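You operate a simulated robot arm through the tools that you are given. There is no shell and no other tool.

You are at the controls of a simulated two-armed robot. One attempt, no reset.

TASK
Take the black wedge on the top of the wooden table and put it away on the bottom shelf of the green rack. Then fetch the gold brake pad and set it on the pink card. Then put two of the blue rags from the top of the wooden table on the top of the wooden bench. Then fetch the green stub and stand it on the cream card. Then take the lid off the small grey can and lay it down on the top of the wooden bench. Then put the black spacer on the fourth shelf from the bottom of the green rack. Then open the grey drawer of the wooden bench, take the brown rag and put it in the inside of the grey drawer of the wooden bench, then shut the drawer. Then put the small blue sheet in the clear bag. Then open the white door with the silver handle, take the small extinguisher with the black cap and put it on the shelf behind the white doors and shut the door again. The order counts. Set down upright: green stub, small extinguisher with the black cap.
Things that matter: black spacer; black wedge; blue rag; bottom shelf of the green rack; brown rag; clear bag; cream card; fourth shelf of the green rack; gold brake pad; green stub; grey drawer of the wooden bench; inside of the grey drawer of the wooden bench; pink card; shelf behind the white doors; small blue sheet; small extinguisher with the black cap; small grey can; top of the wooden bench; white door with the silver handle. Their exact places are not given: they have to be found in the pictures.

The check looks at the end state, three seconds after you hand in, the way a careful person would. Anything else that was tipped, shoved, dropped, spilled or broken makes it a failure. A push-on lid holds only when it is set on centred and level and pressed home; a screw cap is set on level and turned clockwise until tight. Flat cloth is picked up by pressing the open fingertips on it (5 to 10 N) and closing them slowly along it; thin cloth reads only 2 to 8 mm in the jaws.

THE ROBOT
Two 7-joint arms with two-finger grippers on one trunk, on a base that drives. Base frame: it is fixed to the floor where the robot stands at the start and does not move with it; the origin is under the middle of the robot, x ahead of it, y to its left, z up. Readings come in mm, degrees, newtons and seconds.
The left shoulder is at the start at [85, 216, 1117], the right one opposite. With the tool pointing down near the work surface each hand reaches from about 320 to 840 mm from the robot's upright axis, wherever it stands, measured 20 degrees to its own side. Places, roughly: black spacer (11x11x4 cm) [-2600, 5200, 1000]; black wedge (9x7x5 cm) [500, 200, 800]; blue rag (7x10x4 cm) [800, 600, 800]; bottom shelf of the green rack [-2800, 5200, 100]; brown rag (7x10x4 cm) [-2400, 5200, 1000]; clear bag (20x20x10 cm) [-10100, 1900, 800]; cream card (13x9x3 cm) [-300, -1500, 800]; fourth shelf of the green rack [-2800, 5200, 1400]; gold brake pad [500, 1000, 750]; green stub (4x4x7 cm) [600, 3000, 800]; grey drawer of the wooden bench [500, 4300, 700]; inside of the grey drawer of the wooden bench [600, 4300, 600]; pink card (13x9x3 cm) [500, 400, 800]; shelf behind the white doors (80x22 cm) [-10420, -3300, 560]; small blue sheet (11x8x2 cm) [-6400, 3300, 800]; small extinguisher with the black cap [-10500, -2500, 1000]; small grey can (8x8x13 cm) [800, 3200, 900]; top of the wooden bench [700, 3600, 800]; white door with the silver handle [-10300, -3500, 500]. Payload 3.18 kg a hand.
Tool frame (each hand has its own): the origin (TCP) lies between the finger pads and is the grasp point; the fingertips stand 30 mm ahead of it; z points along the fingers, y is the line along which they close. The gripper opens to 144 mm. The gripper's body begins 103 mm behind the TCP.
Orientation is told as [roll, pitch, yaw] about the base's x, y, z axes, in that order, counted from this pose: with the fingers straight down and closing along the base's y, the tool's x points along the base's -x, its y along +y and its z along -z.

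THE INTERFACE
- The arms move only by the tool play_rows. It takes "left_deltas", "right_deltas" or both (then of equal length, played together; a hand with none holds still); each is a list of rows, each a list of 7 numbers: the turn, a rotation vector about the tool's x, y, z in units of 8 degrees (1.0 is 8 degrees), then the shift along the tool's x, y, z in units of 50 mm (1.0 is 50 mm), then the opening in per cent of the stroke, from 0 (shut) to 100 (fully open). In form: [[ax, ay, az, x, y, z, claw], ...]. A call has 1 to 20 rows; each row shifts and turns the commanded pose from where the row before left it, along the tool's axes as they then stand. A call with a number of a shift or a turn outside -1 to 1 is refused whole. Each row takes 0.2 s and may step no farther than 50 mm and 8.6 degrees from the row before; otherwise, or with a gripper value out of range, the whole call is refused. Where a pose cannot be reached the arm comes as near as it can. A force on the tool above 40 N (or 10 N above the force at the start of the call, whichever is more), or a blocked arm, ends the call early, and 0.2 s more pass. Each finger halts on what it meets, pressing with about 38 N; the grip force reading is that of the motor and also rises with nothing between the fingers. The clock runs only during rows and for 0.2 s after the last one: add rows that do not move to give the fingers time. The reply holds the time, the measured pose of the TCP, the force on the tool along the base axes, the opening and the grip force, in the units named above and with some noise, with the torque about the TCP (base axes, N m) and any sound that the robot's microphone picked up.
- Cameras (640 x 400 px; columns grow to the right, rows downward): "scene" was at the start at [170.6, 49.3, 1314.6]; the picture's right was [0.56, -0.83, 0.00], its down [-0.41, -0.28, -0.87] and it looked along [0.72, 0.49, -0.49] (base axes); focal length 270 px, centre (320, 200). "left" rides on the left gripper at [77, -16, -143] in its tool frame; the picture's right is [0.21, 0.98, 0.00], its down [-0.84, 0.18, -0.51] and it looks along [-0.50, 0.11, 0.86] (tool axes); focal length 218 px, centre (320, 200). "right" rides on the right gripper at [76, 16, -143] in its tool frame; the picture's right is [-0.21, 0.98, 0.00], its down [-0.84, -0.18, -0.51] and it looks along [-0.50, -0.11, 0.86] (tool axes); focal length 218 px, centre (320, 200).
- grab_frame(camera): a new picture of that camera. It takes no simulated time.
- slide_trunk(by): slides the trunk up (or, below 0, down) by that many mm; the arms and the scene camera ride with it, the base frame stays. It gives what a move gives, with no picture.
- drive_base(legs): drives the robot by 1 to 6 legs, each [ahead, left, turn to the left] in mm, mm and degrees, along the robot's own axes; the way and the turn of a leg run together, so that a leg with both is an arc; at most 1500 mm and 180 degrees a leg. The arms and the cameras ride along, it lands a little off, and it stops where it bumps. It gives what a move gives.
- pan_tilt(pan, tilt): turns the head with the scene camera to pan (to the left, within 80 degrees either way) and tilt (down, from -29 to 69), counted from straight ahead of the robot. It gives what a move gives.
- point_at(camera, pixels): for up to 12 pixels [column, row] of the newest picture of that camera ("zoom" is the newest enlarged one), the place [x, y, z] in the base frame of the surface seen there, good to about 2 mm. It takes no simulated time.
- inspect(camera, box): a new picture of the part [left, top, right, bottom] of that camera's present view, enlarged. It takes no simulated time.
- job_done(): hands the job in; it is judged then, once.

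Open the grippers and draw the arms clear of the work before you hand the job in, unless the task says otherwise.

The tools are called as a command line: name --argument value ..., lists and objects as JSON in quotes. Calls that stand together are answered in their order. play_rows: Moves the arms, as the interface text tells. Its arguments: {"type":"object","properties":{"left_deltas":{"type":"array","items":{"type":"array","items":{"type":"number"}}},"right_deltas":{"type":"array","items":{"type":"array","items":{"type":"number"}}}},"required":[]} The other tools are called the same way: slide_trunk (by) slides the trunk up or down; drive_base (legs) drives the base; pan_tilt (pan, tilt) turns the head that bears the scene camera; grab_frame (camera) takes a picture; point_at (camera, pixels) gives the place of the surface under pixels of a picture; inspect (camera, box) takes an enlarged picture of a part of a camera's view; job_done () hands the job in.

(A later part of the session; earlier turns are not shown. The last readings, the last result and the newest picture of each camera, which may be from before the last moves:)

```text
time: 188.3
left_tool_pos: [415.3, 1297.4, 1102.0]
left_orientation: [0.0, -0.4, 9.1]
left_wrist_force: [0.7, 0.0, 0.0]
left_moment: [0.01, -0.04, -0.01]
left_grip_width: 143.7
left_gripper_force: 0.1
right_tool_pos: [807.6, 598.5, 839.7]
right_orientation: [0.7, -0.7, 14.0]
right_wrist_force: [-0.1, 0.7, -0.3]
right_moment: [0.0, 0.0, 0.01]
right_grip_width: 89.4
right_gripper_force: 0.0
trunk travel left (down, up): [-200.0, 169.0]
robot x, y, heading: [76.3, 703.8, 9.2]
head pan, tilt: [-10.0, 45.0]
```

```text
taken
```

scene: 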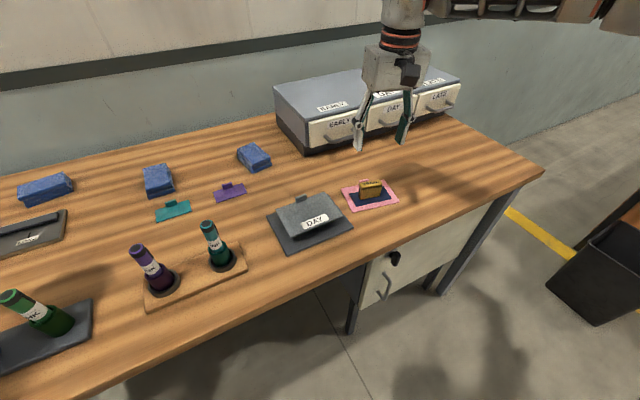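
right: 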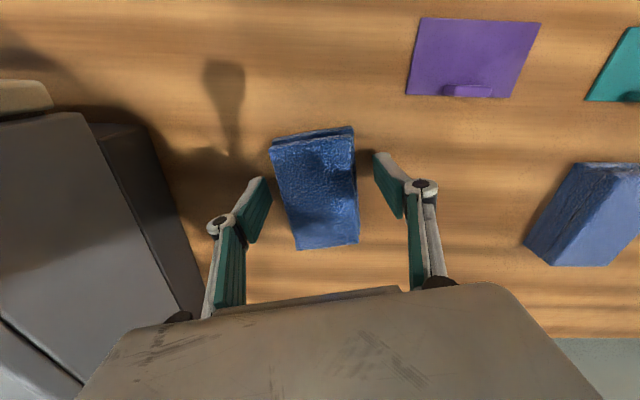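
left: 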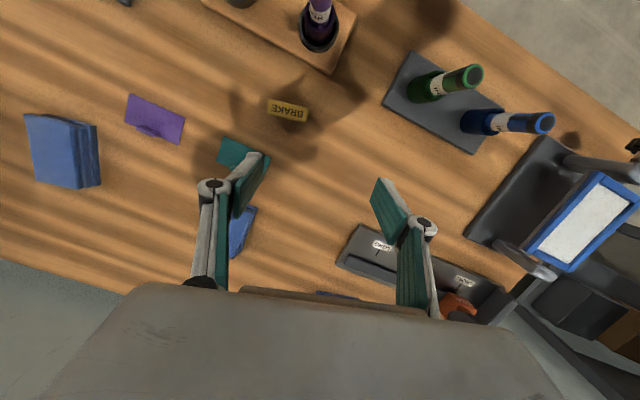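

The rag lies between the fingers. I lower 3 mm more, close and lift.

play_rows --right_deltas '[[0, 0, 0, 0, 0, 0.06, 55], [0, 0, 0, 0, 0, 0, 45], [0, 0, 0, 0, 0, 0, 35], [0, 0, 0, 0, 0, 0, 20], [0, 0, 0, 0, 0, 0, 0], [0, 0, 0, 0, 0, 0, 0]]'

play_rows --right_deltas '[[0, 0, 0, 0, 0, -0.3, 0], [0, 0, 0, 0.2, 0, -0.7, 0], [0, 0, 0, 0.5, 0, -0.7, 0], [0, 0, 0, 0.5, 0, -0.5, 0]]'

grab_frame --camera "right"

```text
time: 189.8
left_tool_pos: [415.5, 1297.7, 1101.1]
left_orientation: [0.0, -0.4, 9.1]
left_wrist_force: [0.3, -0.1, -0.2]
left_moment: [0.01, -0.01, -0.01]
left_grip_width: 143.9
left_gripper_force: 0.0
right_tool_pos: [808.0, 597.5, 836.5]
right_orientation: [0.7, -0.6, 13.9]
right_wrist_force: [0.5, -0.8, 2.3]
right_moment: [-0.06, -0.1, -0.03]
right_grip_width: 64.6
right_gripper_force: 38.1
trunk travel left (down, up): [-200.0, 169.0]
robot x, y, heading: [76.2, 707.1, 9.0]
head pan, tilt: [-10.0, 45.0]
```

```text
time: 190.8
left_tool_pos: [414.1, 1297.1, 1100.9]
left_orientation: [0.1, -0.4, 9.0]
left_wrist_force: [0.2, 0.9, 0.8]
left_moment: [0.03, -0.01, -0.02]
left_grip_width: 144.0
left_gripper_force: 0.0
right_tool_pos: [746.4, 581.8, 946.4]
right_orientation: [0.6, -0.7, 13.9]
right_wrist_force: [-0.8, -0.6, -0.8]
right_moment: [-0.03, 0.0, -0.01]
right_grip_width: 64.6
right_gripper_force: 38.3
trunk travel left (down, up): [-200.0, 169.0]
robot x, y, heading: [75.9, 705.0, 9.2]
head pan, tilt: [-10.0, 45.0]
```

```text
taken
```

right: 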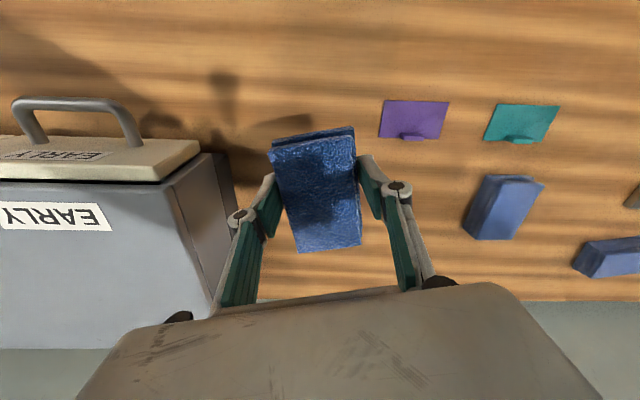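

Rag A is held (64.6 mm). I retract the right hand toward the robot and check the base's front clearance to the table.

play_rows --right_deltas '[[0, 0, 0, 0.6, 0.2, -0.5, 0], [0, 0, 0, 0.7, 0.2, -0.37, 0], [0, 0, 0, 0.7, 0.2, -0.37, 0], [0, 0, 0, 0.7, 0.2, -0.37, 0], [0, 0, 0, 0.7, 0.2, -0.37, 0], [0, 0, 0, 0.7, 0.2, -0.2, 0]]'

grab_frame --camera "left"

grab_frame --camera "right"

```text
time: 192.2
left_tool_pos: [414.8, 1297.2, 1102.7]
left_orientation: [0.0, -0.4, 9.1]
left_wrist_force: [-0.2, 0.6, 0.1]
left_moment: [-0.02, 0.0, 0.01]
left_grip_width: 144.1
left_gripper_force: 0.1
right_tool_pos: [532.6, 588.9, 1053.2]
right_orientation: [0.7, -0.8, 13.9]
right_wrist_force: [0.2, 0.9, 0.2]
right_moment: [-0.03, -0.02, 0.04]
right_grip_width: 64.0
right_gripper_force: 37.8
trunk travel left (down, up): [-200.0, 169.0]
robot x, y, heading: [72.8, 703.5, 9.2]
head pan, tilt: [-10.0, 45.0]
```

```text
taken
```

left: 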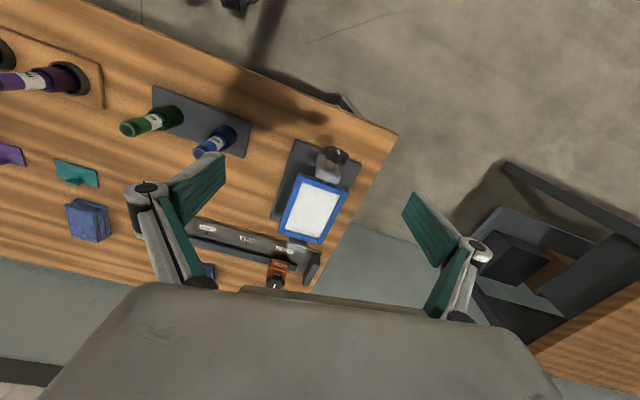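

```text
taken
```

right: 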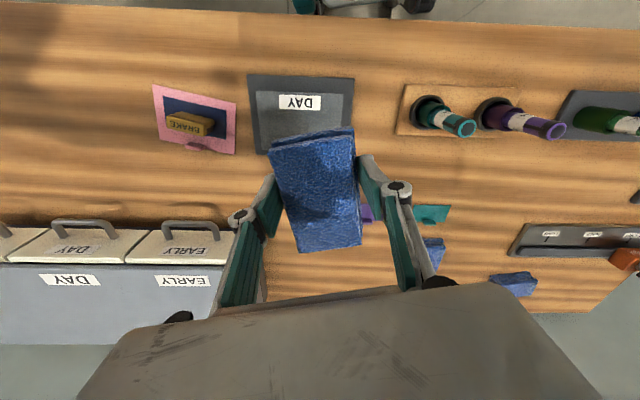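

I measure the base front vs the table edge at the top of the right picture.

point_at --camera "right" --pixels '[[360, 14], [330, 12], [400, 14], [345, 8], [420, 8], [300, 8], [360, 20], [300, 14]]'

inspect --camera "right" --box '[270, 0, 450, 60]'

```text
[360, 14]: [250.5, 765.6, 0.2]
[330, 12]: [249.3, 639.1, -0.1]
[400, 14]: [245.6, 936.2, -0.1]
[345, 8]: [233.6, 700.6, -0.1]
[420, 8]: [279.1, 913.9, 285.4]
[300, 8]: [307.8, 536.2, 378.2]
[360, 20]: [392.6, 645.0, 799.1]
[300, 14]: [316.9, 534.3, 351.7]
```

```text
3.56 times, centred on (360, 30) of right
```

zoom: 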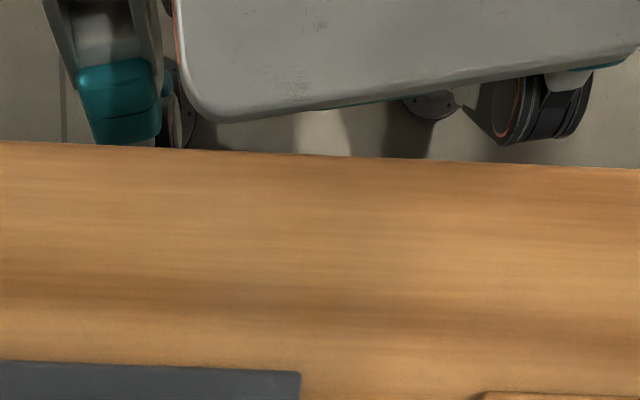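

The base front (≈240 mm ahead of centre) is below table height, so moving to x≈112 is safe. I turn to heading 0 and position for rag B with the left hand.

drive_base --legs '[[0, 0, -9.2], [38, -72, 0]]'

play_rows --left_deltas '[[0, 0, 0, 0.08, -0.83, 0, 90], [0, 0, 0, 0.08, -0.83, 0, 80], [0, 0, 0, 0.08, -0.83, 0, 70], [0, 0, 0, 0.08, -0.83, 0, 62], [0, 0, 0, 0.08, -0.83, 0, 62], [0, 0, 0, 0.08, -0.83, 0, 62], [0, 0, 0, 0.08, -0.83, 0, 62], [0, 0, 0, 0.08, -0.83, 0, 62], [0, 0, 0, 0, 0, 0, 62]]'

```text
time: 194.1
left_tool_pos: [544.6, 1162.6, 1101.1]
left_orientation: [0.0, -0.4, -0.3]
left_wrist_force: [0.1, -0.4, -0.4]
left_moment: [0.04, 0.01, 0.0]
left_grip_width: 144.0
left_gripper_force: 0.1
right_tool_pos: [546.7, 442.5, 1052.6]
right_orientation: [0.6, -0.7, 4.5]
right_wrist_force: [-0.4, -0.2, -1.4]
right_moment: [0.02, 0.03, 0.02]
right_grip_width: 64.2
right_gripper_force: 37.3
trunk travel left (down, up): [-200.0, 169.0]
robot x, y, heading: [116.3, 629.3, -0.2]
head pan, tilt: [-10.0, 45.0]
```

```text
time: 196.1
left_tool_pos: [518.4, 975.7, 1189.5]
left_orientation: [-0.1, -0.1, -0.5]
left_wrist_force: [-0.4, 0.1, 0.6]
left_moment: [0.01, 0.03, -0.03]
left_grip_width: 89.4
left_gripper_force: 0.1
left hand out of reach, approached as far as the arm can: row 4, 5, 6, 7, 8
right_tool_pos: [546.8, 442.5, 1052.9]
right_orientation: [0.8, -0.7, 4.7]
right_wrist_force: [0.7, -0.4, 0.2]
right_moment: [0.02, -0.04, 0.01]
right_grip_width: 63.8
right_gripper_force: 38.3
trunk travel left (down, up): [-200.0, 169.0]
robot x, y, heading: [114.4, 631.7, -0.2]
head pan, tilt: [-10.0, 45.0]
```

The left arm resists moving inward. I look at its configuration.

pan_tilt --pan 50 --tilt 15

grab_frame --camera "scene"

pan_tilt --pan -50 --tilt 15

grab_frame --camera "scene"

```text
time: 197.4
left_tool_pos: [518.0, 975.8, 1188.5]
left_orientation: [-0.2, -0.2, -0.4]
left_wrist_force: [0.5, -0.3, -0.2]
left_moment: [0.01, -0.01, 0.02]
left_grip_width: 89.2
left_gripper_force: 0.0
right_tool_pos: [545.7, 442.4, 1052.3]
right_orientation: [0.7, -0.8, 4.6]
right_wrist_force: [-0.9, -1.1, -0.5]
right_moment: [0.02, 0.05, 0.02]
right_grip_width: 63.7
right_gripper_force: 38.4
trunk travel left (down, up): [-200.0, 169.0]
robot x, y, heading: [111.5, 632.1, -0.4]
head pan, tilt: [50.0, 15.0]
```

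```text
taken
```

scene: 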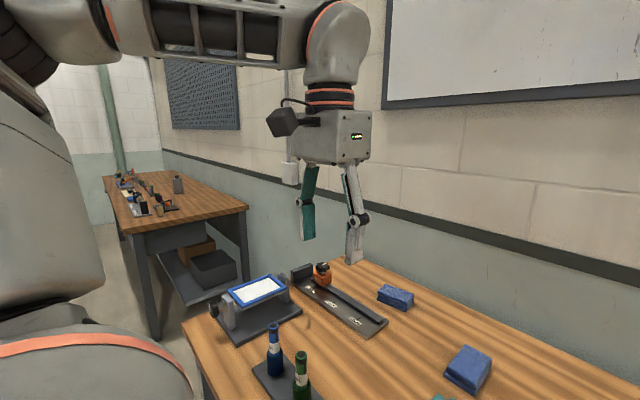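

```text
time: 199.2
left_tool_pos: [516.8, 975.6, 1187.9]
left_orientation: [-0.1, -0.2, -0.5]
left_wrist_force: [-0.7, 0.2, 0.1]
left_moment: [0.04, -0.01, 0.0]
left_grip_width: 89.4
left_gripper_force: 0.0
right_tool_pos: [545.8, 442.2, 1052.8]
right_orientation: [0.7, -0.7, 4.6]
right_wrist_force: [1.2, 0.1, 0.2]
right_moment: [0.01, 0.05, -0.01]
right_grip_width: 63.5
right_gripper_force: 37.7
trunk travel left (down, up): [-200.0, 169.0]
robot x, y, heading: [112.1, 628.9, -0.3]
head pan, tilt: [-50.0, 15.0]
```

```text
taken
```

scene: 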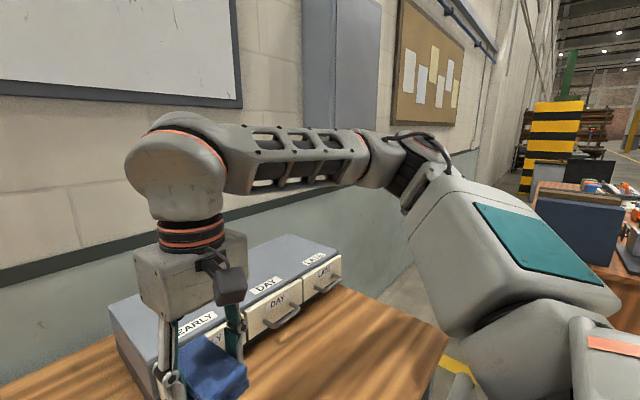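

Both arms look mirrored. I try the left hand forward-and-down instead of purely inward.

play_rows --left_deltas '[[0, 0, 0, -0.6, 0, 0.5, 62], [0, 0, 0, -0.6, 0, 0.5, 62], [0, 0, 0, -0.6, 0, 0.5, 62], [0, 0, 0, -0.6, 0, 0.5, 62], [0, 0, 0, 0, 0, 0, 62]]'

```text
time: 200.4
left_tool_pos: [643.3, 1006.8, 1113.3]
left_orientation: [-0.1, -0.3, -0.3]
left_wrist_force: [-0.1, 0.6, 1.0]
left_moment: [-0.01, -0.03, 0.0]
left_grip_width: 89.5
left_gripper_force: 0.1
left hand out of reach, approached as far as the arm can: row 1, 2, 3, 4
right_tool_pos: [544.8, 443.3, 1052.8]
right_orientation: [0.8, -0.7, 4.6]
right_wrist_force: [0.5, -0.4, 0.1]
right_moment: [0.01, -0.02, 0.01]
right_grip_width: 63.6
right_gripper_force: 38.2
trunk travel left (down, up): [-200.0, 169.0]
robot x, y, heading: [116.6, 630.5, -0.3]
head pan, tilt: [-50.0, 15.0]
```

I test whether an inward yaw frees the left arm.

play_rows --left_deltas '[[0, 0, 1, 0, 0, 0, 62], [0, 0, 1, 0, 0, 0, 62], [0, 0, 0, 0, -0.7, 0, 62], [0, 0, 0, 0, -0.7, 0, 62], [0, 0, 0, 0, 0, 0.7, 62], [0, 0, 0, 0, 0, 0.7, 62], [0, 0, 0, 0, 0, 0, 62]]'

```text
time: 202.0
left_tool_pos: [626.9, 951.8, 1050.0]
left_orientation: [-0.1, -0.3, -16.5]
left_wrist_force: [-0.2, -0.1, -0.3]
left_moment: [0.01, 0.0, -0.03]
left_grip_width: 89.4
left_gripper_force: 0.1
left hand out of reach, approached as far as the arm can: row 6
right_tool_pos: [545.6, 443.0, 1053.5]
right_orientation: [0.7, -0.7, 4.7]
right_wrist_force: [1.3, -0.2, 0.2]
right_moment: [-0.01, 0.04, 0.01]
right_grip_width: 63.7
right_gripper_force: 38.1
trunk travel left (down, up): [-200.0, 169.0]
robot x, y, heading: [114.3, 634.5, -0.1]
head pan, tilt: [-50.0, 15.0]
```

Negative yaw frees the left arm (its limit is on positive yaw). I move it over rag B while lowering to z≈900.

play_rows --left_deltas '[[0, 0, 0, -0.607, -0.109, 0.43, 62], [0, 0, 0, -0.607, -0.109, 0.43, 62], [0, 0, 0, -0.607, -0.109, 0.43, 62], [0, 0, 0, -0.607, -0.109, 0.43, 62], [0, 0, 0, -0.607, -0.109, 0.43, 62], [0, 0, 0, -0.607, -0.109, 0.43, 62], [0, 0, 0, -0.607, -0.109, 0.43, 62], [0, 0, 0, 0, 0, 0, 62]]'

grab_frame --camera "left"

```text
time: 203.8
left_tool_pos: [790.1, 895.3, 942.6]
left_orientation: [0.1, -0.5, -16.2]
left_wrist_force: [-0.2, -0.5, 0.9]
left_moment: [-0.01, 0.02, 0.01]
left_grip_width: 89.3
left_gripper_force: 0.1
left hand out of reach, approached as far as the arm can: row 1, 2, 3, 4, 6, 7
right_tool_pos: [545.6, 443.4, 1051.6]
right_orientation: [0.7, -0.7, 4.5]
right_wrist_force: [0.1, -0.4, -1.2]
right_moment: [-0.01, -0.02, -0.02]
right_grip_width: 63.6
right_gripper_force: 37.8
trunk travel left (down, up): [-200.0, 169.0]
robot x, y, heading: [117.4, 633.7, -0.1]
head pan, tilt: [-50.0, 15.0]
```

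```text
taken
```

left: 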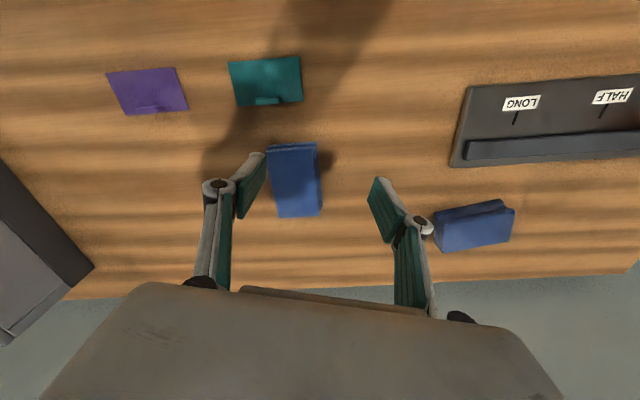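

I measure rag B's corners from the left camera.

inspect --camera "left" --box '[240, 125, 350, 230]'

point_at --camera "left" --pixels '[[270, 150], [312, 148], [317, 208], [279, 213], [293, 180], [313, 180], [272, 180]]'

```text
3.81 times, centred on (295, 178) of left
```

zoom: 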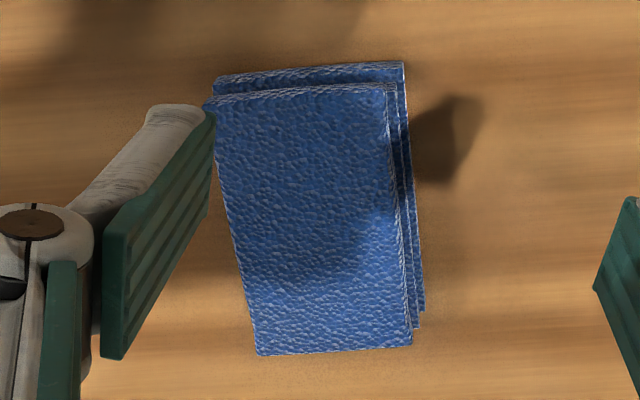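

```text
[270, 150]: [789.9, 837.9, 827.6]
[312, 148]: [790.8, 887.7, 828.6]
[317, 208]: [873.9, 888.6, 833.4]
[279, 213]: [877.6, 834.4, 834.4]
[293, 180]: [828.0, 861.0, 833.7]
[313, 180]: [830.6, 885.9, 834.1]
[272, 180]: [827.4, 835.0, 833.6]
```

Rag B centre is (833,862) with ~0° yaw. I move over it and try easing the yaw toward 0 while lower.

play_rows --left_deltas '[[0, 0, 0, -0.43, -0.22, 0.62, 66], [0, 0, 0, -0.43, -0.22, 0.62, 66], [0, 0, -0.5, 0, 0, 0, 66], [0, 0, -0.5, 0, 0, 0, 66], [0, 0, 0, 0, 0, 0, 66]]'

grab_frame --camera "left"

```text
time: 205.0
left_tool_pos: [813.9, 939.0, 911.2]
left_orientation: [0.0, 0.0, -8.4]
left_wrist_force: [-0.3, -0.3, 0.4]
left_moment: [0.02, 0.0, 0.0]
left_grip_width: 94.7
left_gripper_force: 0.0
left hand out of reach, approached as far as the arm can: row 1, 2, 3, 4
right_tool_pos: [546.3, 443.0, 1053.4]
right_orientation: [0.7, -0.8, 4.6]
right_wrist_force: [-0.9, 0.1, -0.2]
right_moment: [0.0, 0.0, 0.0]
right_grip_width: 63.6
right_gripper_force: 37.8
trunk travel left (down, up): [-200.0, 169.0]
robot x, y, heading: [111.4, 633.8, -0.2]
head pan, tilt: [-50.0, 15.0]
```

```text
taken
```

left: 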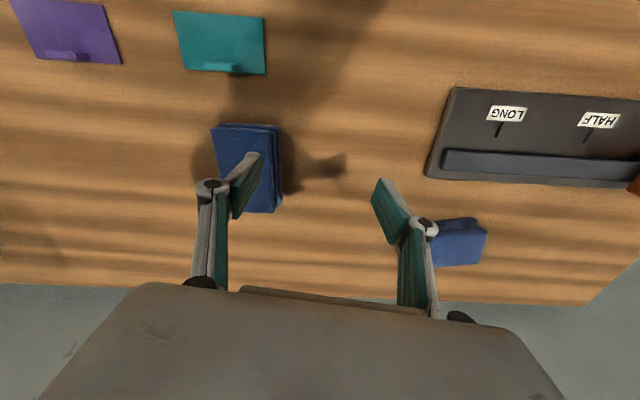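

Yaw −8° works with the hand farther out, so I shift the base 77 mm right to bring the hand over rag B.

drive_base --legs '[[0, -77, 0]]'

grab_frame --camera "left"

```text
time: 206.1
left_tool_pos: [807.7, 917.0, 911.6]
left_orientation: [-0.1, -0.1, -8.2]
left_wrist_force: [0.6, 0.6, 0.9]
left_moment: [-0.07, 0.0, -0.02]
left_grip_width: 94.9
left_gripper_force: 0.1
right_tool_pos: [544.8, 419.8, 1051.8]
right_orientation: [0.6, -0.6, 5.0]
right_wrist_force: [-0.5, -0.2, -0.1]
right_moment: [-0.04, 0.01, -0.01]
right_grip_width: 63.7
right_gripper_force: 37.9
trunk travel left (down, up): [-200.0, 169.0]
robot x, y, heading: [112.3, 603.1, 0.4]
head pan, tilt: [-50.0, 15.0]
stopped in leg 1: the robot was blocked; the commanded pose is now the measured one
```

```text
taken
```

left: 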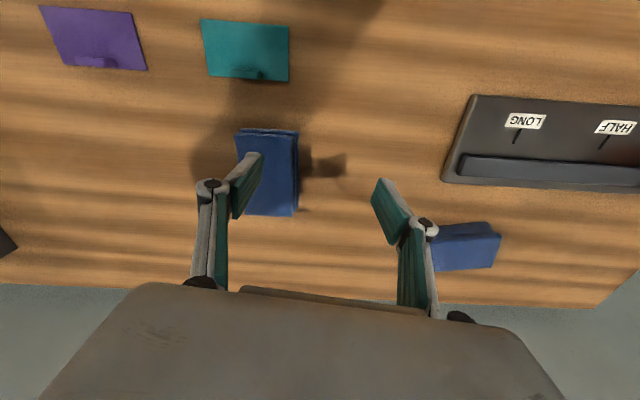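

The base was blocked on its right (probably the under-table cabinet). I back away left and look at what is there.

drive_base --legs '[[-30, 40, 0]]'

pan_tilt --pan -35 --tilt 65

grab_frame --camera "scene"

grab_frame --camera "right"

```text
time: 207.1
left_tool_pos: [779.1, 953.7, 911.4]
left_orientation: [-0.1, 0.0, -8.3]
left_wrist_force: [-0.9, -1.0, -0.1]
left_moment: [0.0, 0.02, 0.02]
left_grip_width: 94.8
left_gripper_force: 0.1
right_tool_pos: [517.1, 458.9, 1052.1]
right_orientation: [0.7, -0.6, 4.9]
right_wrist_force: [0.0, 0.1, -0.8]
right_moment: [-0.02, -0.01, 0.01]
right_grip_width: 64.1
right_gripper_force: 38.1
trunk travel left (down, up): [-200.0, 169.0]
robot x, y, heading: [84.0, 641.7, 0.0]
head pan, tilt: [-50.0, 15.0]
```

```text
time: 208.3
left_tool_pos: [780.1, 953.7, 911.4]
left_orientation: [0.0, -0.1, -8.4]
left_wrist_force: [0.1, 0.3, -0.3]
left_moment: [-0.01, -0.01, -0.02]
left_grip_width: 94.9
left_gripper_force: 0.0
right_tool_pos: [516.8, 457.7, 1052.7]
right_orientation: [0.8, -0.7, 4.9]
right_wrist_force: [0.0, -0.3, -0.4]
right_moment: [-0.02, 0.04, -0.01]
right_grip_width: 63.7
right_gripper_force: 37.5
trunk travel left (down, up): [-200.0, 169.0]
robot x, y, heading: [83.6, 644.8, -0.1]
head pan, tilt: [-35.0, 65.0]
```

```text
taken
```

scene: 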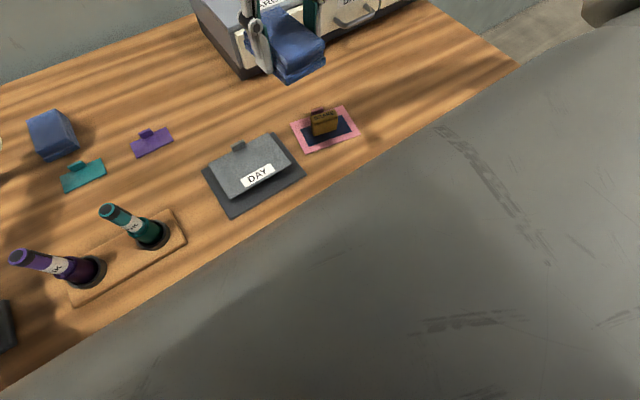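

```text
taken
```

right: 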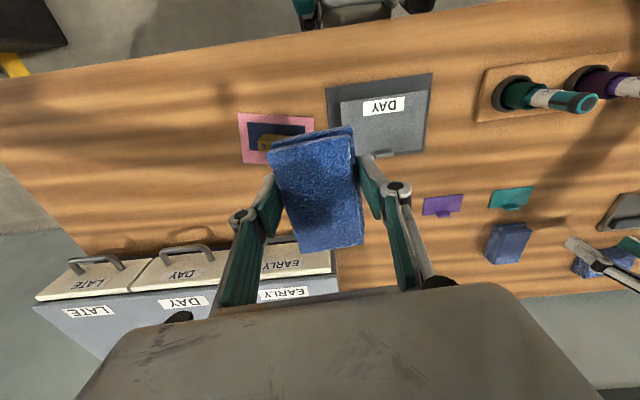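

Nothing on the table was disturbed. I'll carry rags one at a time with the right hand; first I retract the left hand to a safe pose.

play_rows --left_deltas '[[0, 0, 0, 0.5, 0.2, -0.6, 66], [0, 0, 0, 0.657, 0.255, -0.42, 66], [0, 0, 0, 0.657, 0.255, -0.42, 66], [0, 0, 0, 0.657, 0.255, -0.42, 66], [0, 0, 0, 0.657, 0.255, -0.42, 66], [0, 0, 0, 0.657, 0.255, -0.42, 66], [0, 0, 0, 0.657, 0.255, -0.42, 66], [0, 0, 0, 0.657, 0.255, -0.42, 66], [0, 0, 0, 0, 0, 0, 66]]'

pan_tilt --pan 60 --tilt 25

grab_frame --camera "scene"

```text
time: 210.3
left_tool_pos: [542.8, 1091.2, 1085.7]
left_orientation: [-0.1, -0.1, -8.3]
left_wrist_force: [0.3, 0.4, 0.2]
left_moment: [0.01, 0.04, 0.03]
left_grip_width: 95.0
left_gripper_force: 0.1
right_tool_pos: [517.1, 456.9, 1051.1]
right_orientation: [0.8, -0.6, 5.0]
right_wrist_force: [0.2, 0.5, -0.3]
right_moment: [-0.01, 0.03, -0.01]
right_grip_width: 63.8
right_gripper_force: 38.0
trunk travel left (down, up): [-200.0, 169.0]
robot x, y, heading: [81.4, 645.2, -0.1]
head pan, tilt: [-35.0, 65.0]
```

```text
time: 212.0
left_tool_pos: [540.6, 1090.1, 1088.0]
left_orientation: [0.1, -0.1, -8.3]
left_wrist_force: [0.2, -0.1, 0.6]
left_moment: [0.01, 0.04, -0.02]
left_grip_width: 95.3
left_gripper_force: 0.3
right_tool_pos: [516.6, 457.3, 1053.0]
right_orientation: [0.6, -0.5, 4.9]
right_wrist_force: [-0.3, 0.0, -0.8]
right_moment: [0.03, 0.04, 0.02]
right_grip_width: 63.9
right_gripper_force: 38.5
trunk travel left (down, up): [-200.0, 169.0]
robot x, y, heading: [82.8, 642.7, -0.2]
head pan, tilt: [60.0, 25.0]
```

```text
taken
```

scene: 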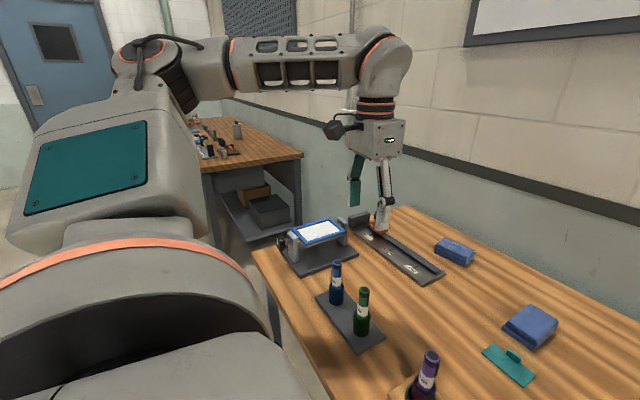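

I back off from the table and drive along to the wooden bench, then look for a free spot.

drive_base --legs '[[-230, 0, 0], [0, 1150, 0], [0, 1150, 0]]'

pan_tilt --pan 10 --tilt 35

grab_frame --camera "scene"

```text
time: 233.5
left_tool_pos: [259.0, 3389.3, 1088.2]
left_orientation: [-0.1, -0.1, -6.9]
left_wrist_force: [-0.7, 0.9, -0.6]
left_moment: [0.02, 0.01, -0.01]
left_grip_width: 94.9
left_gripper_force: 0.1
right_tool_pos: [247.9, 2756.7, 1052.7]
right_orientation: [0.7, -0.6, 6.2]
right_wrist_force: [0.1, 0.1, -0.5]
right_moment: [0.02, 0.04, -0.03]
right_grip_width: 63.9
right_gripper_force: 37.9
trunk travel left (down, up): [-200.0, 169.0]
robot x, y, heading: [-193.2, 2931.9, 1.5]
head pan, tilt: [60.0, 25.0]
```

```text
time: 234.7
left_tool_pos: [259.0, 3389.6, 1087.8]
left_orientation: [0.0, -0.1, -7.0]
left_wrist_force: [-0.4, 0.5, 0.4]
left_moment: [-0.02, 0.01, -0.03]
left_grip_width: 95.1
left_gripper_force: 0.0
right_tool_pos: [248.5, 2756.4, 1052.1]
right_orientation: [0.8, -0.6, 6.1]
right_wrist_force: [0.5, -1.1, -0.3]
right_moment: [0.04, 0.02, -0.03]
right_grip_width: 63.6
right_gripper_force: 38.3
trunk travel left (down, up): [-200.0, 169.0]
robot x, y, heading: [-188.6, 2930.7, 1.3]
head pan, tilt: [10.0, 35.0]
```

```text
taken
```

scene: 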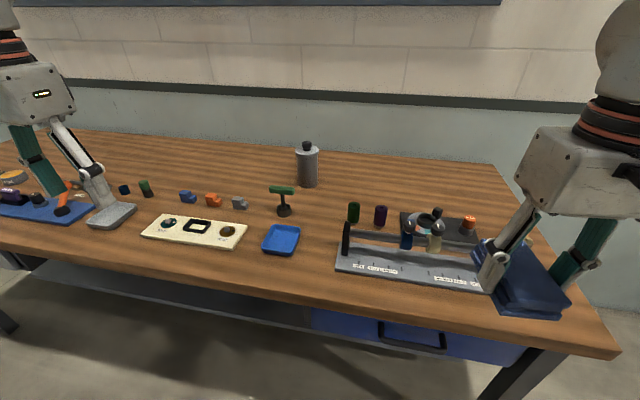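

I measure candidate free places on the bench and key objects.

point_at --camera "scene" --pixels '[[420, 185], [470, 180], [370, 185], [307, 165], [307, 185], [353, 212], [380, 215], [600, 345], [570, 310], [250, 180], [335, 260], [440, 225]]'

inspect --camera "scene" --box '[240, 130, 500, 300]'

```text
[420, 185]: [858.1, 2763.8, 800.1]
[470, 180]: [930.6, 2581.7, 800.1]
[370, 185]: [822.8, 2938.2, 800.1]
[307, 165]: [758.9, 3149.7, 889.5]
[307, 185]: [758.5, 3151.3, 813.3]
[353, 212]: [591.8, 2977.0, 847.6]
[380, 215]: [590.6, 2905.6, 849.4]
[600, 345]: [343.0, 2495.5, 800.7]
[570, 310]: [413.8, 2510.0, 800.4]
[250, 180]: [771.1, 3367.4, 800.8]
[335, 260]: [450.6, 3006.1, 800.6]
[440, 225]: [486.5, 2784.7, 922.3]
```

```text
2.35 times, centred on (370, 215) of scene
```

zoom: 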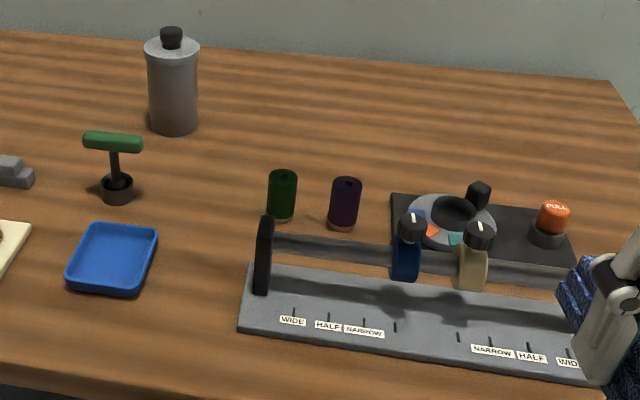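

I check the bench's front edge, drawer handle and lower shelf to know how near the base may come.

point_at --camera "scene" --pixels '[[200, 262], [180, 290], [330, 328], [415, 345], [505, 385], [300, 310], [20, 300], [100, 285], [250, 276], [450, 318]]'

grab_frame --camera "left"

```text
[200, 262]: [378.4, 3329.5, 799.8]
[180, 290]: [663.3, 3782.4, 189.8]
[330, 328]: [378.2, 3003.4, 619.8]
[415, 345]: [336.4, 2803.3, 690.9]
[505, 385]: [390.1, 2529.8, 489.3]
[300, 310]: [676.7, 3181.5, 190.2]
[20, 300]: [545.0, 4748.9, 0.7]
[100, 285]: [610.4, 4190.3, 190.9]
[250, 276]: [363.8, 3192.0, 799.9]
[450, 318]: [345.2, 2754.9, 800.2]
```

```text
taken
```

left: 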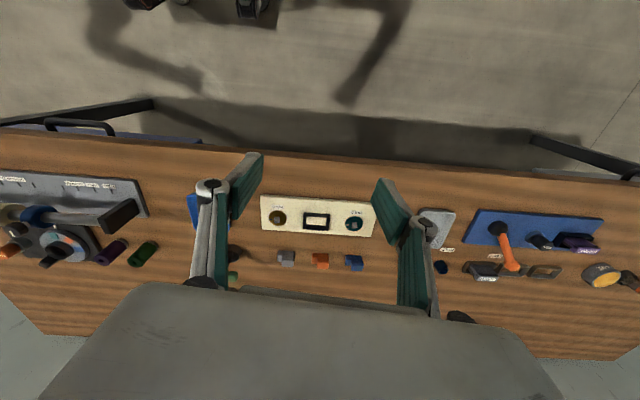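

Handles sit at z≈690, above the base's height, so the base can come close. I drive to about (50,3180).

drive_base --legs '[[0, 0, -1.4], [240, 249, 0]]'

grab_frame --camera "right"

```text
time: 237.9
left_tool_pos: [503.1, 3628.7, 1087.7]
left_orientation: [0.0, -0.2, -8.2]
left_wrist_force: [1.1, 0.2, 0.8]
left_moment: [0.03, 0.0, 0.0]
left_grip_width: 95.0
left_gripper_force: 0.0
right_tool_pos: [479.5, 2994.5, 1050.8]
right_orientation: [0.7, -0.6, 5.1]
right_wrist_force: [-0.5, 0.1, 0.2]
right_moment: [-0.05, -0.02, 0.01]
right_grip_width: 63.5
right_gripper_force: 37.8
trunk travel left (down, up): [-200.0, 169.0]
robot x, y, heading: [46.3, 3185.7, 0.4]
head pan, tilt: [10.0, 35.0]
```

```text
taken
```

right: 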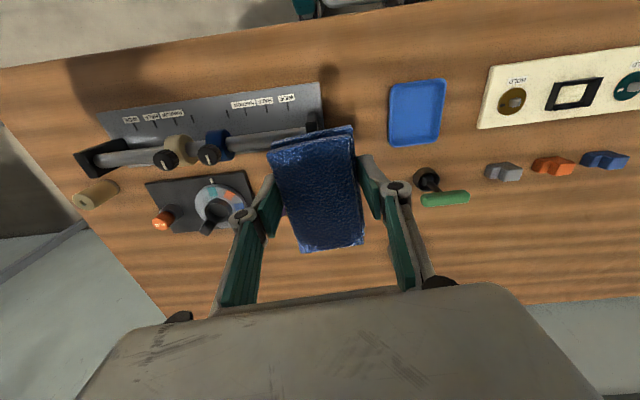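

I move the rag forward over the free zone behind the stubs, lowering as I go.

play_rows --right_deltas '[[0, 0, 0, -0.72, -0.18, 0.303, 0], [0, 0, 0, -0.72, -0.18, 0.303, 0], [0, 0, 0, -0.72, -0.18, 0.303, 0], [0, 0, 0, -0.72, -0.18, 0.303, 0], [0, 0, 0, -0.72, -0.18, 0.303, 0], [0, 0, 0, -0.72, -0.18, 0.303, 0], [0, 0, 0, -0.365, -0.033, 0.533, 0], [0, 0, 0, -0.365, -0.033, 0.533, 0], [0, 0, 0, -0.365, -0.033, 0.533, 0], [0, 0, 0, 0, 0, 0, 0]]'

grab_frame --camera "right"

grab_frame --camera "scene"

```text
time: 240.1
left_tool_pos: [502.4, 3628.4, 1087.6]
left_orientation: [-0.1, -0.1, -8.2]
left_wrist_force: [0.3, -0.1, -1.1]
left_moment: [0.03, 0.0, -0.02]
left_grip_width: 94.8
left_gripper_force: 0.0
right_tool_pos: [729.6, 2960.3, 918.2]
right_orientation: [0.7, -0.8, 4.9]
right_wrist_force: [-0.2, 0.2, -0.3]
right_moment: [0.0, 0.02, -0.01]
right_grip_width: 63.9
right_gripper_force: 38.2
right hand out of reach, approached as far as the arm can: row 8, 9
trunk travel left (down, up): [-200.0, 169.0]
robot x, y, heading: [43.9, 3182.4, 0.2]
head pan, tilt: [10.0, 35.0]
```

```text
taken
```

right: 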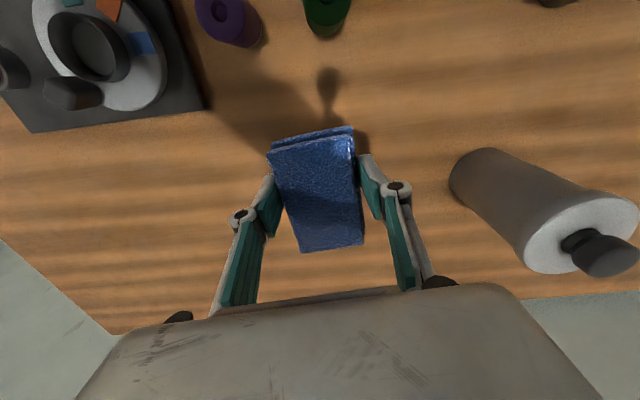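

```text
taken
```

scene: 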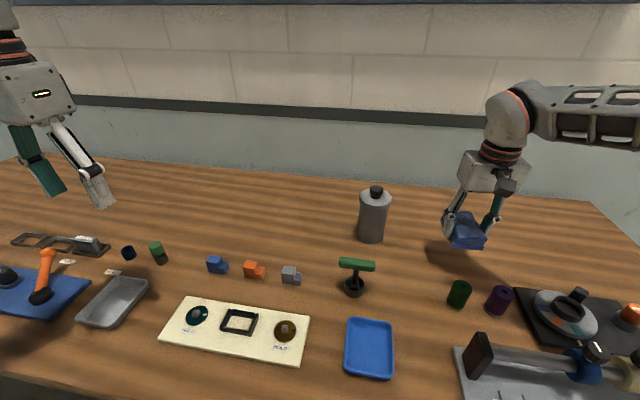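

Spot below is clear. I lower straight down toward the bench top.

play_rows --right_deltas '[[0, 0, 0, 0, 0, 0.5, 0], [0, 0, 0, -0.2, 0, 0.5, 0], [0, 0, 0, -0.2, 0, 0.4, 0], [0, 0, 0, 0, 0, 0.1, 0], [0, 0, 0, 0, 0, 0, 0]]'

```text
time: 241.3
left_tool_pos: [501.7, 3627.2, 1088.0]
left_orientation: [0.0, 0.0, -8.2]
left_wrist_force: [0.5, -0.2, 0.3]
left_moment: [0.0, 0.01, 0.02]
left_grip_width: 95.4
left_gripper_force: 0.1
right_tool_pos: [751.8, 2962.0, 842.9]
right_orientation: [0.7, -0.7, 4.9]
right_wrist_force: [-0.2, 0.1, 0.5]
right_moment: [0.01, 0.01, 0.01]
right_grip_width: 63.8
right_gripper_force: 38.4
trunk travel left (down, up): [-200.0, 169.0]
robot x, y, heading: [46.0, 3182.0, 0.2]
head pan, tilt: [10.0, 35.0]
```

Five more millimetres down, then release slowly and rise.

play_rows --right_deltas '[[0, 0, 0, 0, 0, 0.08, 0], [0, 0, 0, 0, 0, 0.03, 0], [0, 0, 0, 0, 0, 0, 0], [0, 0, 0, 0, 0, 0, 45], [0, 0, 0, 0, 0, 0, 47], [0, 0, 0, 0, 0, 0, 52], [0, 0, 0, 0, 0, 0, 58], [0, 0, 0, 0, 0, 0, 60]]'

play_rows --right_deltas '[[0, 0, 0, 0, 0, -0.4, 60], [0, 0, 0, 0, 0, -0.6, 60], [0, 0, 0, 0.4, 0, -0.7, 60], [0, 0, 0, 0.5, 0, -0.7, 60]]'

grab_frame --camera "right"

```text
time: 243.1
left_tool_pos: [503.8, 3627.7, 1087.3]
left_orientation: [0.0, -0.1, -8.2]
left_wrist_force: [0.2, -0.1, 0.0]
left_moment: [-0.01, 0.02, 0.01]
left_grip_width: 94.7
left_gripper_force: 0.0
right_tool_pos: [749.7, 2962.5, 836.6]
right_orientation: [0.6, -0.6, 5.0]
right_wrist_force: [-0.2, -0.5, -1.1]
right_moment: [-0.02, 0.0, -0.02]
right_grip_width: 86.4
right_gripper_force: 0.1
trunk travel left (down, up): [-200.0, 169.0]
robot x, y, heading: [42.1, 3179.9, 0.3]
head pan, tilt: [10.0, 35.0]
```

```text
time: 244.1
left_tool_pos: [502.8, 3627.3, 1089.5]
left_orientation: [0.0, -0.2, -8.1]
left_wrist_force: [0.1, -0.4, 0.9]
left_moment: [0.0, -0.03, 0.0]
left_grip_width: 95.0
left_gripper_force: 0.1
right_tool_pos: [706.7, 2957.4, 920.8]
right_orientation: [0.7, -0.6, 5.0]
right_wrist_force: [-0.9, -0.3, 0.0]
right_moment: [-0.01, -0.03, 0.01]
right_grip_width: 86.3
right_gripper_force: 0.2
right hand out of reach, approached as far as the arm can: row 1, 2
trunk travel left (down, up): [-200.0, 169.0]
robot x, y, heading: [42.0, 3182.0, 0.3]
head pan, tilt: [10.0, 35.0]
```

```text
taken
```

right: 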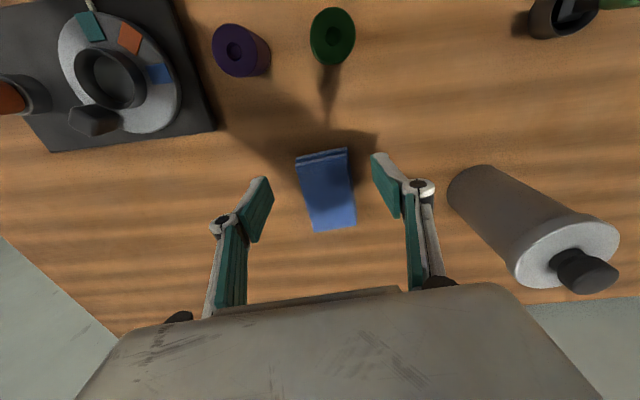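

Rag A is on the bench. I retract the right hand and drive back to the table for rag B.

play_rows --right_deltas '[[0, 0, 0, 0.637, 0.15, -0.397, 62], [0, 0, 0, 0.637, 0.15, -0.397, 62], [0, 0, 0, 0.637, 0.15, -0.397, 62], [0, 0, 0, 0.637, 0.15, -0.397, 62], [0, 0, 0, 0.637, 0.15, -0.397, 62], [0, 0, 0, 0.637, 0.15, -0.397, 62], [0, 0, 0, 0.637, 0.15, -0.397, 62], [0, 0, 0, 0, 0, 0, 62]]'

drive_base --legs '[[-200, 0, 0], [0, -1050, 0], [0, -1045, 0]]'

```text
time: 245.9
left_tool_pos: [503.6, 3627.9, 1087.4]
left_orientation: [0.0, -0.1, -8.2]
left_wrist_force: [0.8, -0.5, 0.7]
left_moment: [-0.04, 0.01, 0.01]
left_grip_width: 95.2
left_gripper_force: 0.0
right_tool_pos: [476.5, 2990.1, 1055.4]
right_orientation: [0.7, -0.6, 5.0]
right_wrist_force: [0.4, 0.2, -0.4]
right_moment: [0.0, 0.02, -0.02]
right_grip_width: 89.7
right_gripper_force: 0.1
trunk travel left (down, up): [-200.0, 169.0]
robot x, y, heading: [40.4, 3177.5, 0.2]
head pan, tilt: [10.0, 35.0]
```

```text
time: 265.5
left_tool_pos: [316.3, 1562.9, 1086.9]
left_orientation: [0.0, -0.1, -6.5]
left_wrist_force: [0.2, -0.1, -0.6]
left_moment: [0.02, -0.01, 0.01]
left_grip_width: 94.9
left_gripper_force: 0.0
right_tool_pos: [310.5, 926.1, 1055.2]
right_orientation: [0.7, -0.7, 6.7]
right_wrist_force: [0.1, -0.3, -0.2]
right_moment: [0.01, -0.02, 0.01]
right_grip_width: 89.4
right_gripper_force: 0.0
trunk travel left (down, up): [-200.0, 169.0]
robot x, y, heading: [-127.1, 1101.5, 2.0]
head pan, tilt: [10.0, 35.0]
```

I correct the heading and move in for rag B.

drive_base --legs '[[0, 0, -2], [240, -15, 0]]'

play_rows --right_deltas '[[0, 0, 0.6, 0, 0, 0, 62], [0, 0, 0, -0.7, -0.1, 0.35, 62], [0, 0, 0, -0.7, -0.1, 0.35, 62], [0, 0, 0, -0.7, -0.1, 0.35, 62], [0, 0, 0, -0.7, -0.1, 0.35, 62], [0, 0, 0, -0.7, -0.1, 0.35, 62], [0, 0, 0, 0, 0, 0, 62]]'

grab_frame --camera "right"

```text
time: 267.7
left_tool_pos: [573.1, 1532.4, 1087.2]
left_orientation: [0.0, -0.1, -8.6]
left_wrist_force: [0.3, 0.0, -0.2]
left_moment: [0.0, 0.04, -0.03]
left_grip_width: 95.3
left_gripper_force: 0.0
right_tool_pos: [543.2, 896.2, 1056.7]
right_orientation: [0.6, -0.7, 4.7]
right_wrist_force: [0.4, 0.0, 0.3]
right_moment: [-0.03, 0.03, -0.02]
right_grip_width: 89.1
right_gripper_force: 0.1
trunk travel left (down, up): [-200.0, 169.0]
robot x, y, heading: [112.7, 1088.5, -0.1]
head pan, tilt: [10.0, 35.0]
```

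```text
time: 269.3
left_tool_pos: [571.7, 1532.2, 1087.9]
left_orientation: [0.0, -0.1, -8.5]
left_wrist_force: [-0.1, -0.4, 0.7]
left_moment: [0.02, -0.04, -0.03]
left_grip_width: 95.0
left_gripper_force: 0.0
right_tool_pos: [719.4, 869.8, 970.7]
right_orientation: [0.9, -0.6, -0.1]
right_wrist_force: [-0.6, 0.7, 0.0]
right_moment: [0.02, -0.03, 0.0]
right_grip_width: 89.3
right_gripper_force: 0.0
trunk travel left (down, up): [-200.0, 169.0]
robot x, y, heading: [113.2, 1086.5, -0.1]
head pan, tilt: [10.0, 35.0]
```

```text
taken
```

right: 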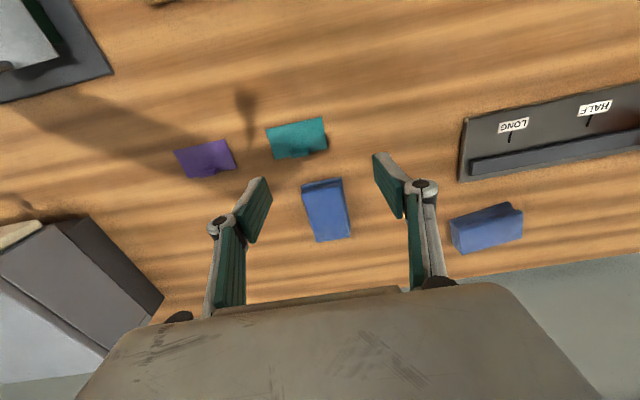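

Yaw 0 now. I continue forward-down to rag B at (830,862).

play_rows --right_deltas '[[0, 0, 0, -0.45, -0.04, 0.55, 62], [0, 0, 0, -0.45, -0.04, 0.55, 62], [0, 0, 0, -0.45, -0.04, 0.55, 62], [0, 0, 0, -0.45, -0.04, 0.35, 62], [0, 0, 0, -0.3, 0, 0, 62], [0, 0, 0, 0, 0, 0, 62]]'

grab_frame --camera "right"

```text
time: 270.7
left_tool_pos: [572.7, 1532.9, 1088.3]
left_orientation: [0.0, -0.1, -8.5]
left_wrist_force: [0.4, -0.2, -0.4]
left_moment: [-0.01, -0.03, 0.0]
left_grip_width: 94.7
left_gripper_force: 0.0
right_tool_pos: [826.7, 863.6, 869.1]
right_orientation: [0.8, -0.6, -0.1]
right_wrist_force: [-0.4, -0.4, -0.1]
right_moment: [0.0, -0.02, 0.02]
right_grip_width: 89.5
right_gripper_force: 0.0
trunk travel left (down, up): [-200.0, 169.0]
robot x, y, heading: [113.4, 1090.1, -0.1]
head pan, tilt: [10.0, 35.0]
```

```text
taken
```

right: 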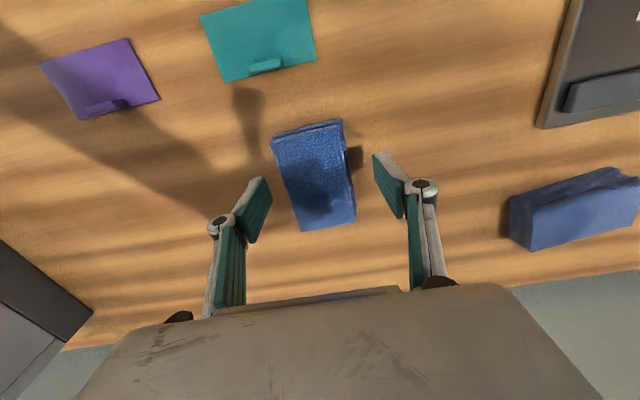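

Aligned over rag B. I lower to z≈837, close, and lift.

play_rows --right_deltas '[[0, 0, 0, 0, 0, 0.35, 62], [0, 0, 0, 0, 0, 0.2, 62], [0, 0, 0, 0, 0, 0.1, 62], [0, 0, 0, 0, 0, 0, 55], [0, 0, 0, 0, 0, 0, 45], [0, 0, 0, 0, 0, 0, 30], [0, 0, 0, 0, 0, 0, 0], [0, 0, 0, 0, 0, 0, 0], [0, 0, 0, 0, 0, 0, 0]]'

play_rows --right_deltas '[[0, 0, 0, 0, 0, -0.3, 0], [0, 0, 0, 0.3, 0, -0.6, 0], [0, 0, 0, 0.5, 0, -0.6, 0], [0, 0, 0, 0.5, 0, -0.6, 0], [0, 0, 0, 0.6, 0, -0.5, 0]]'

grab_frame --camera "right"

```text
time: 272.7
left_tool_pos: [572.1, 1533.2, 1088.9]
left_orientation: [0.0, -0.1, -8.5]
left_wrist_force: [0.0, 0.2, -0.4]
left_moment: [0.03, 0.0, -0.04]
left_grip_width: 94.9
left_gripper_force: 0.0
right_tool_pos: [825.1, 863.5, 837.1]
right_orientation: [0.8, -0.6, -0.2]
right_wrist_force: [-0.6, 0.3, 0.2]
right_moment: [0.0, 0.04, -0.01]
right_grip_width: 63.8
right_gripper_force: 38.3
trunk travel left (down, up): [-200.0, 169.0]
robot x, y, heading: [109.5, 1088.5, 0.0]
head pan, tilt: [10.0, 35.0]
```

```text
time: 273.9
left_tool_pos: [570.6, 1532.0, 1089.0]
left_orientation: [0.0, -0.2, -8.4]
left_wrist_force: [-0.4, 0.8, -0.1]
left_moment: [0.02, -0.06, 0.02]
left_grip_width: 95.2
left_gripper_force: 0.1
right_tool_pos: [729.3, 861.6, 969.1]
right_orientation: [0.7, -0.6, 0.0]
right_wrist_force: [-0.4, 0.4, 0.2]
right_moment: [0.02, -0.04, 0.03]
right_grip_width: 63.7
right_gripper_force: 37.8
trunk travel left (down, up): [-200.0, 169.0]
robot x, y, heading: [111.3, 1088.9, -0.2]
head pan, tilt: [10.0, 35.0]
```

```text
taken
```

right: 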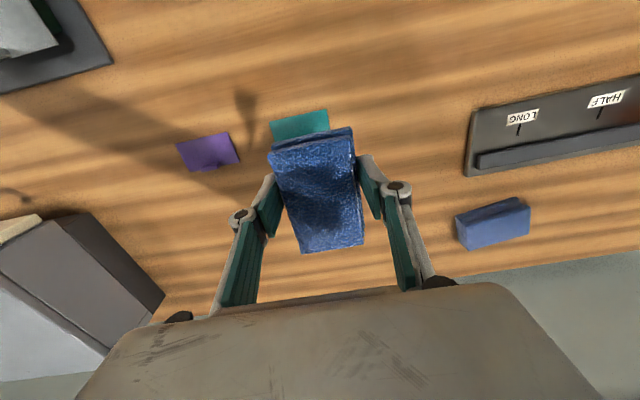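

Rag B held. I retract and drive to the bench again, to put it beside rag A at y≈2850.

play_rows --right_deltas '[[0, 0, 0, 0.73, 0.11, -0.34, 0], [0, 0, 0, 0.73, 0.11, -0.34, 0], [0, 0, 0, 0.73, 0.11, -0.34, 0], [0, 0, 0, 0.73, 0.11, -0.34, 0], [0, 0, 0, 0.73, 0.11, -0.34, 0], [0, 0, 0, 0, 0, 0, 0]]'

drive_base --legs '[[-260, 0, 0], [0, 1000, 0], [0, 980, 0]]'

```text
time: 275.3
left_tool_pos: [571.9, 1531.6, 1087.4]
left_orientation: [0.0, -0.1, -8.5]
left_wrist_force: [0.4, -0.8, -0.9]
left_moment: [0.02, 0.02, -0.02]
left_grip_width: 95.0
left_gripper_force: 0.1
right_tool_pos: [546.3, 889.0, 1050.5]
right_orientation: [0.8, -0.5, -0.4]
right_wrist_force: [0.5, -0.3, -0.4]
right_moment: [0.0, 0.03, -0.05]
right_grip_width: 64.0
right_gripper_force: 38.4
trunk travel left (down, up): [-200.0, 169.0]
robot x, y, heading: [110.4, 1085.8, -0.1]
head pan, tilt: [10.0, 35.0]
```

```text
time: 294.5
left_tool_pos: [288.1, 3535.7, 1087.1]
left_orientation: [0.0, 0.0, -7.7]
left_wrist_force: [0.7, -0.4, 0.1]
left_moment: [-0.01, -0.01, 0.03]
left_grip_width: 95.0
left_gripper_force: 0.2
right_tool_pos: [271.1, 2893.7, 1051.7]
right_orientation: [0.9, -0.7, 0.7]
right_wrist_force: [-0.1, -0.1, -0.2]
right_moment: [-0.02, 0.0, -0.01]
right_grip_width: 64.0
right_gripper_force: 37.9
trunk travel left (down, up): [-200.0, 169.0]
robot x, y, heading: [-170.4, 3084.9, 0.9]
head pan, tilt: [10.0, 35.0]
```

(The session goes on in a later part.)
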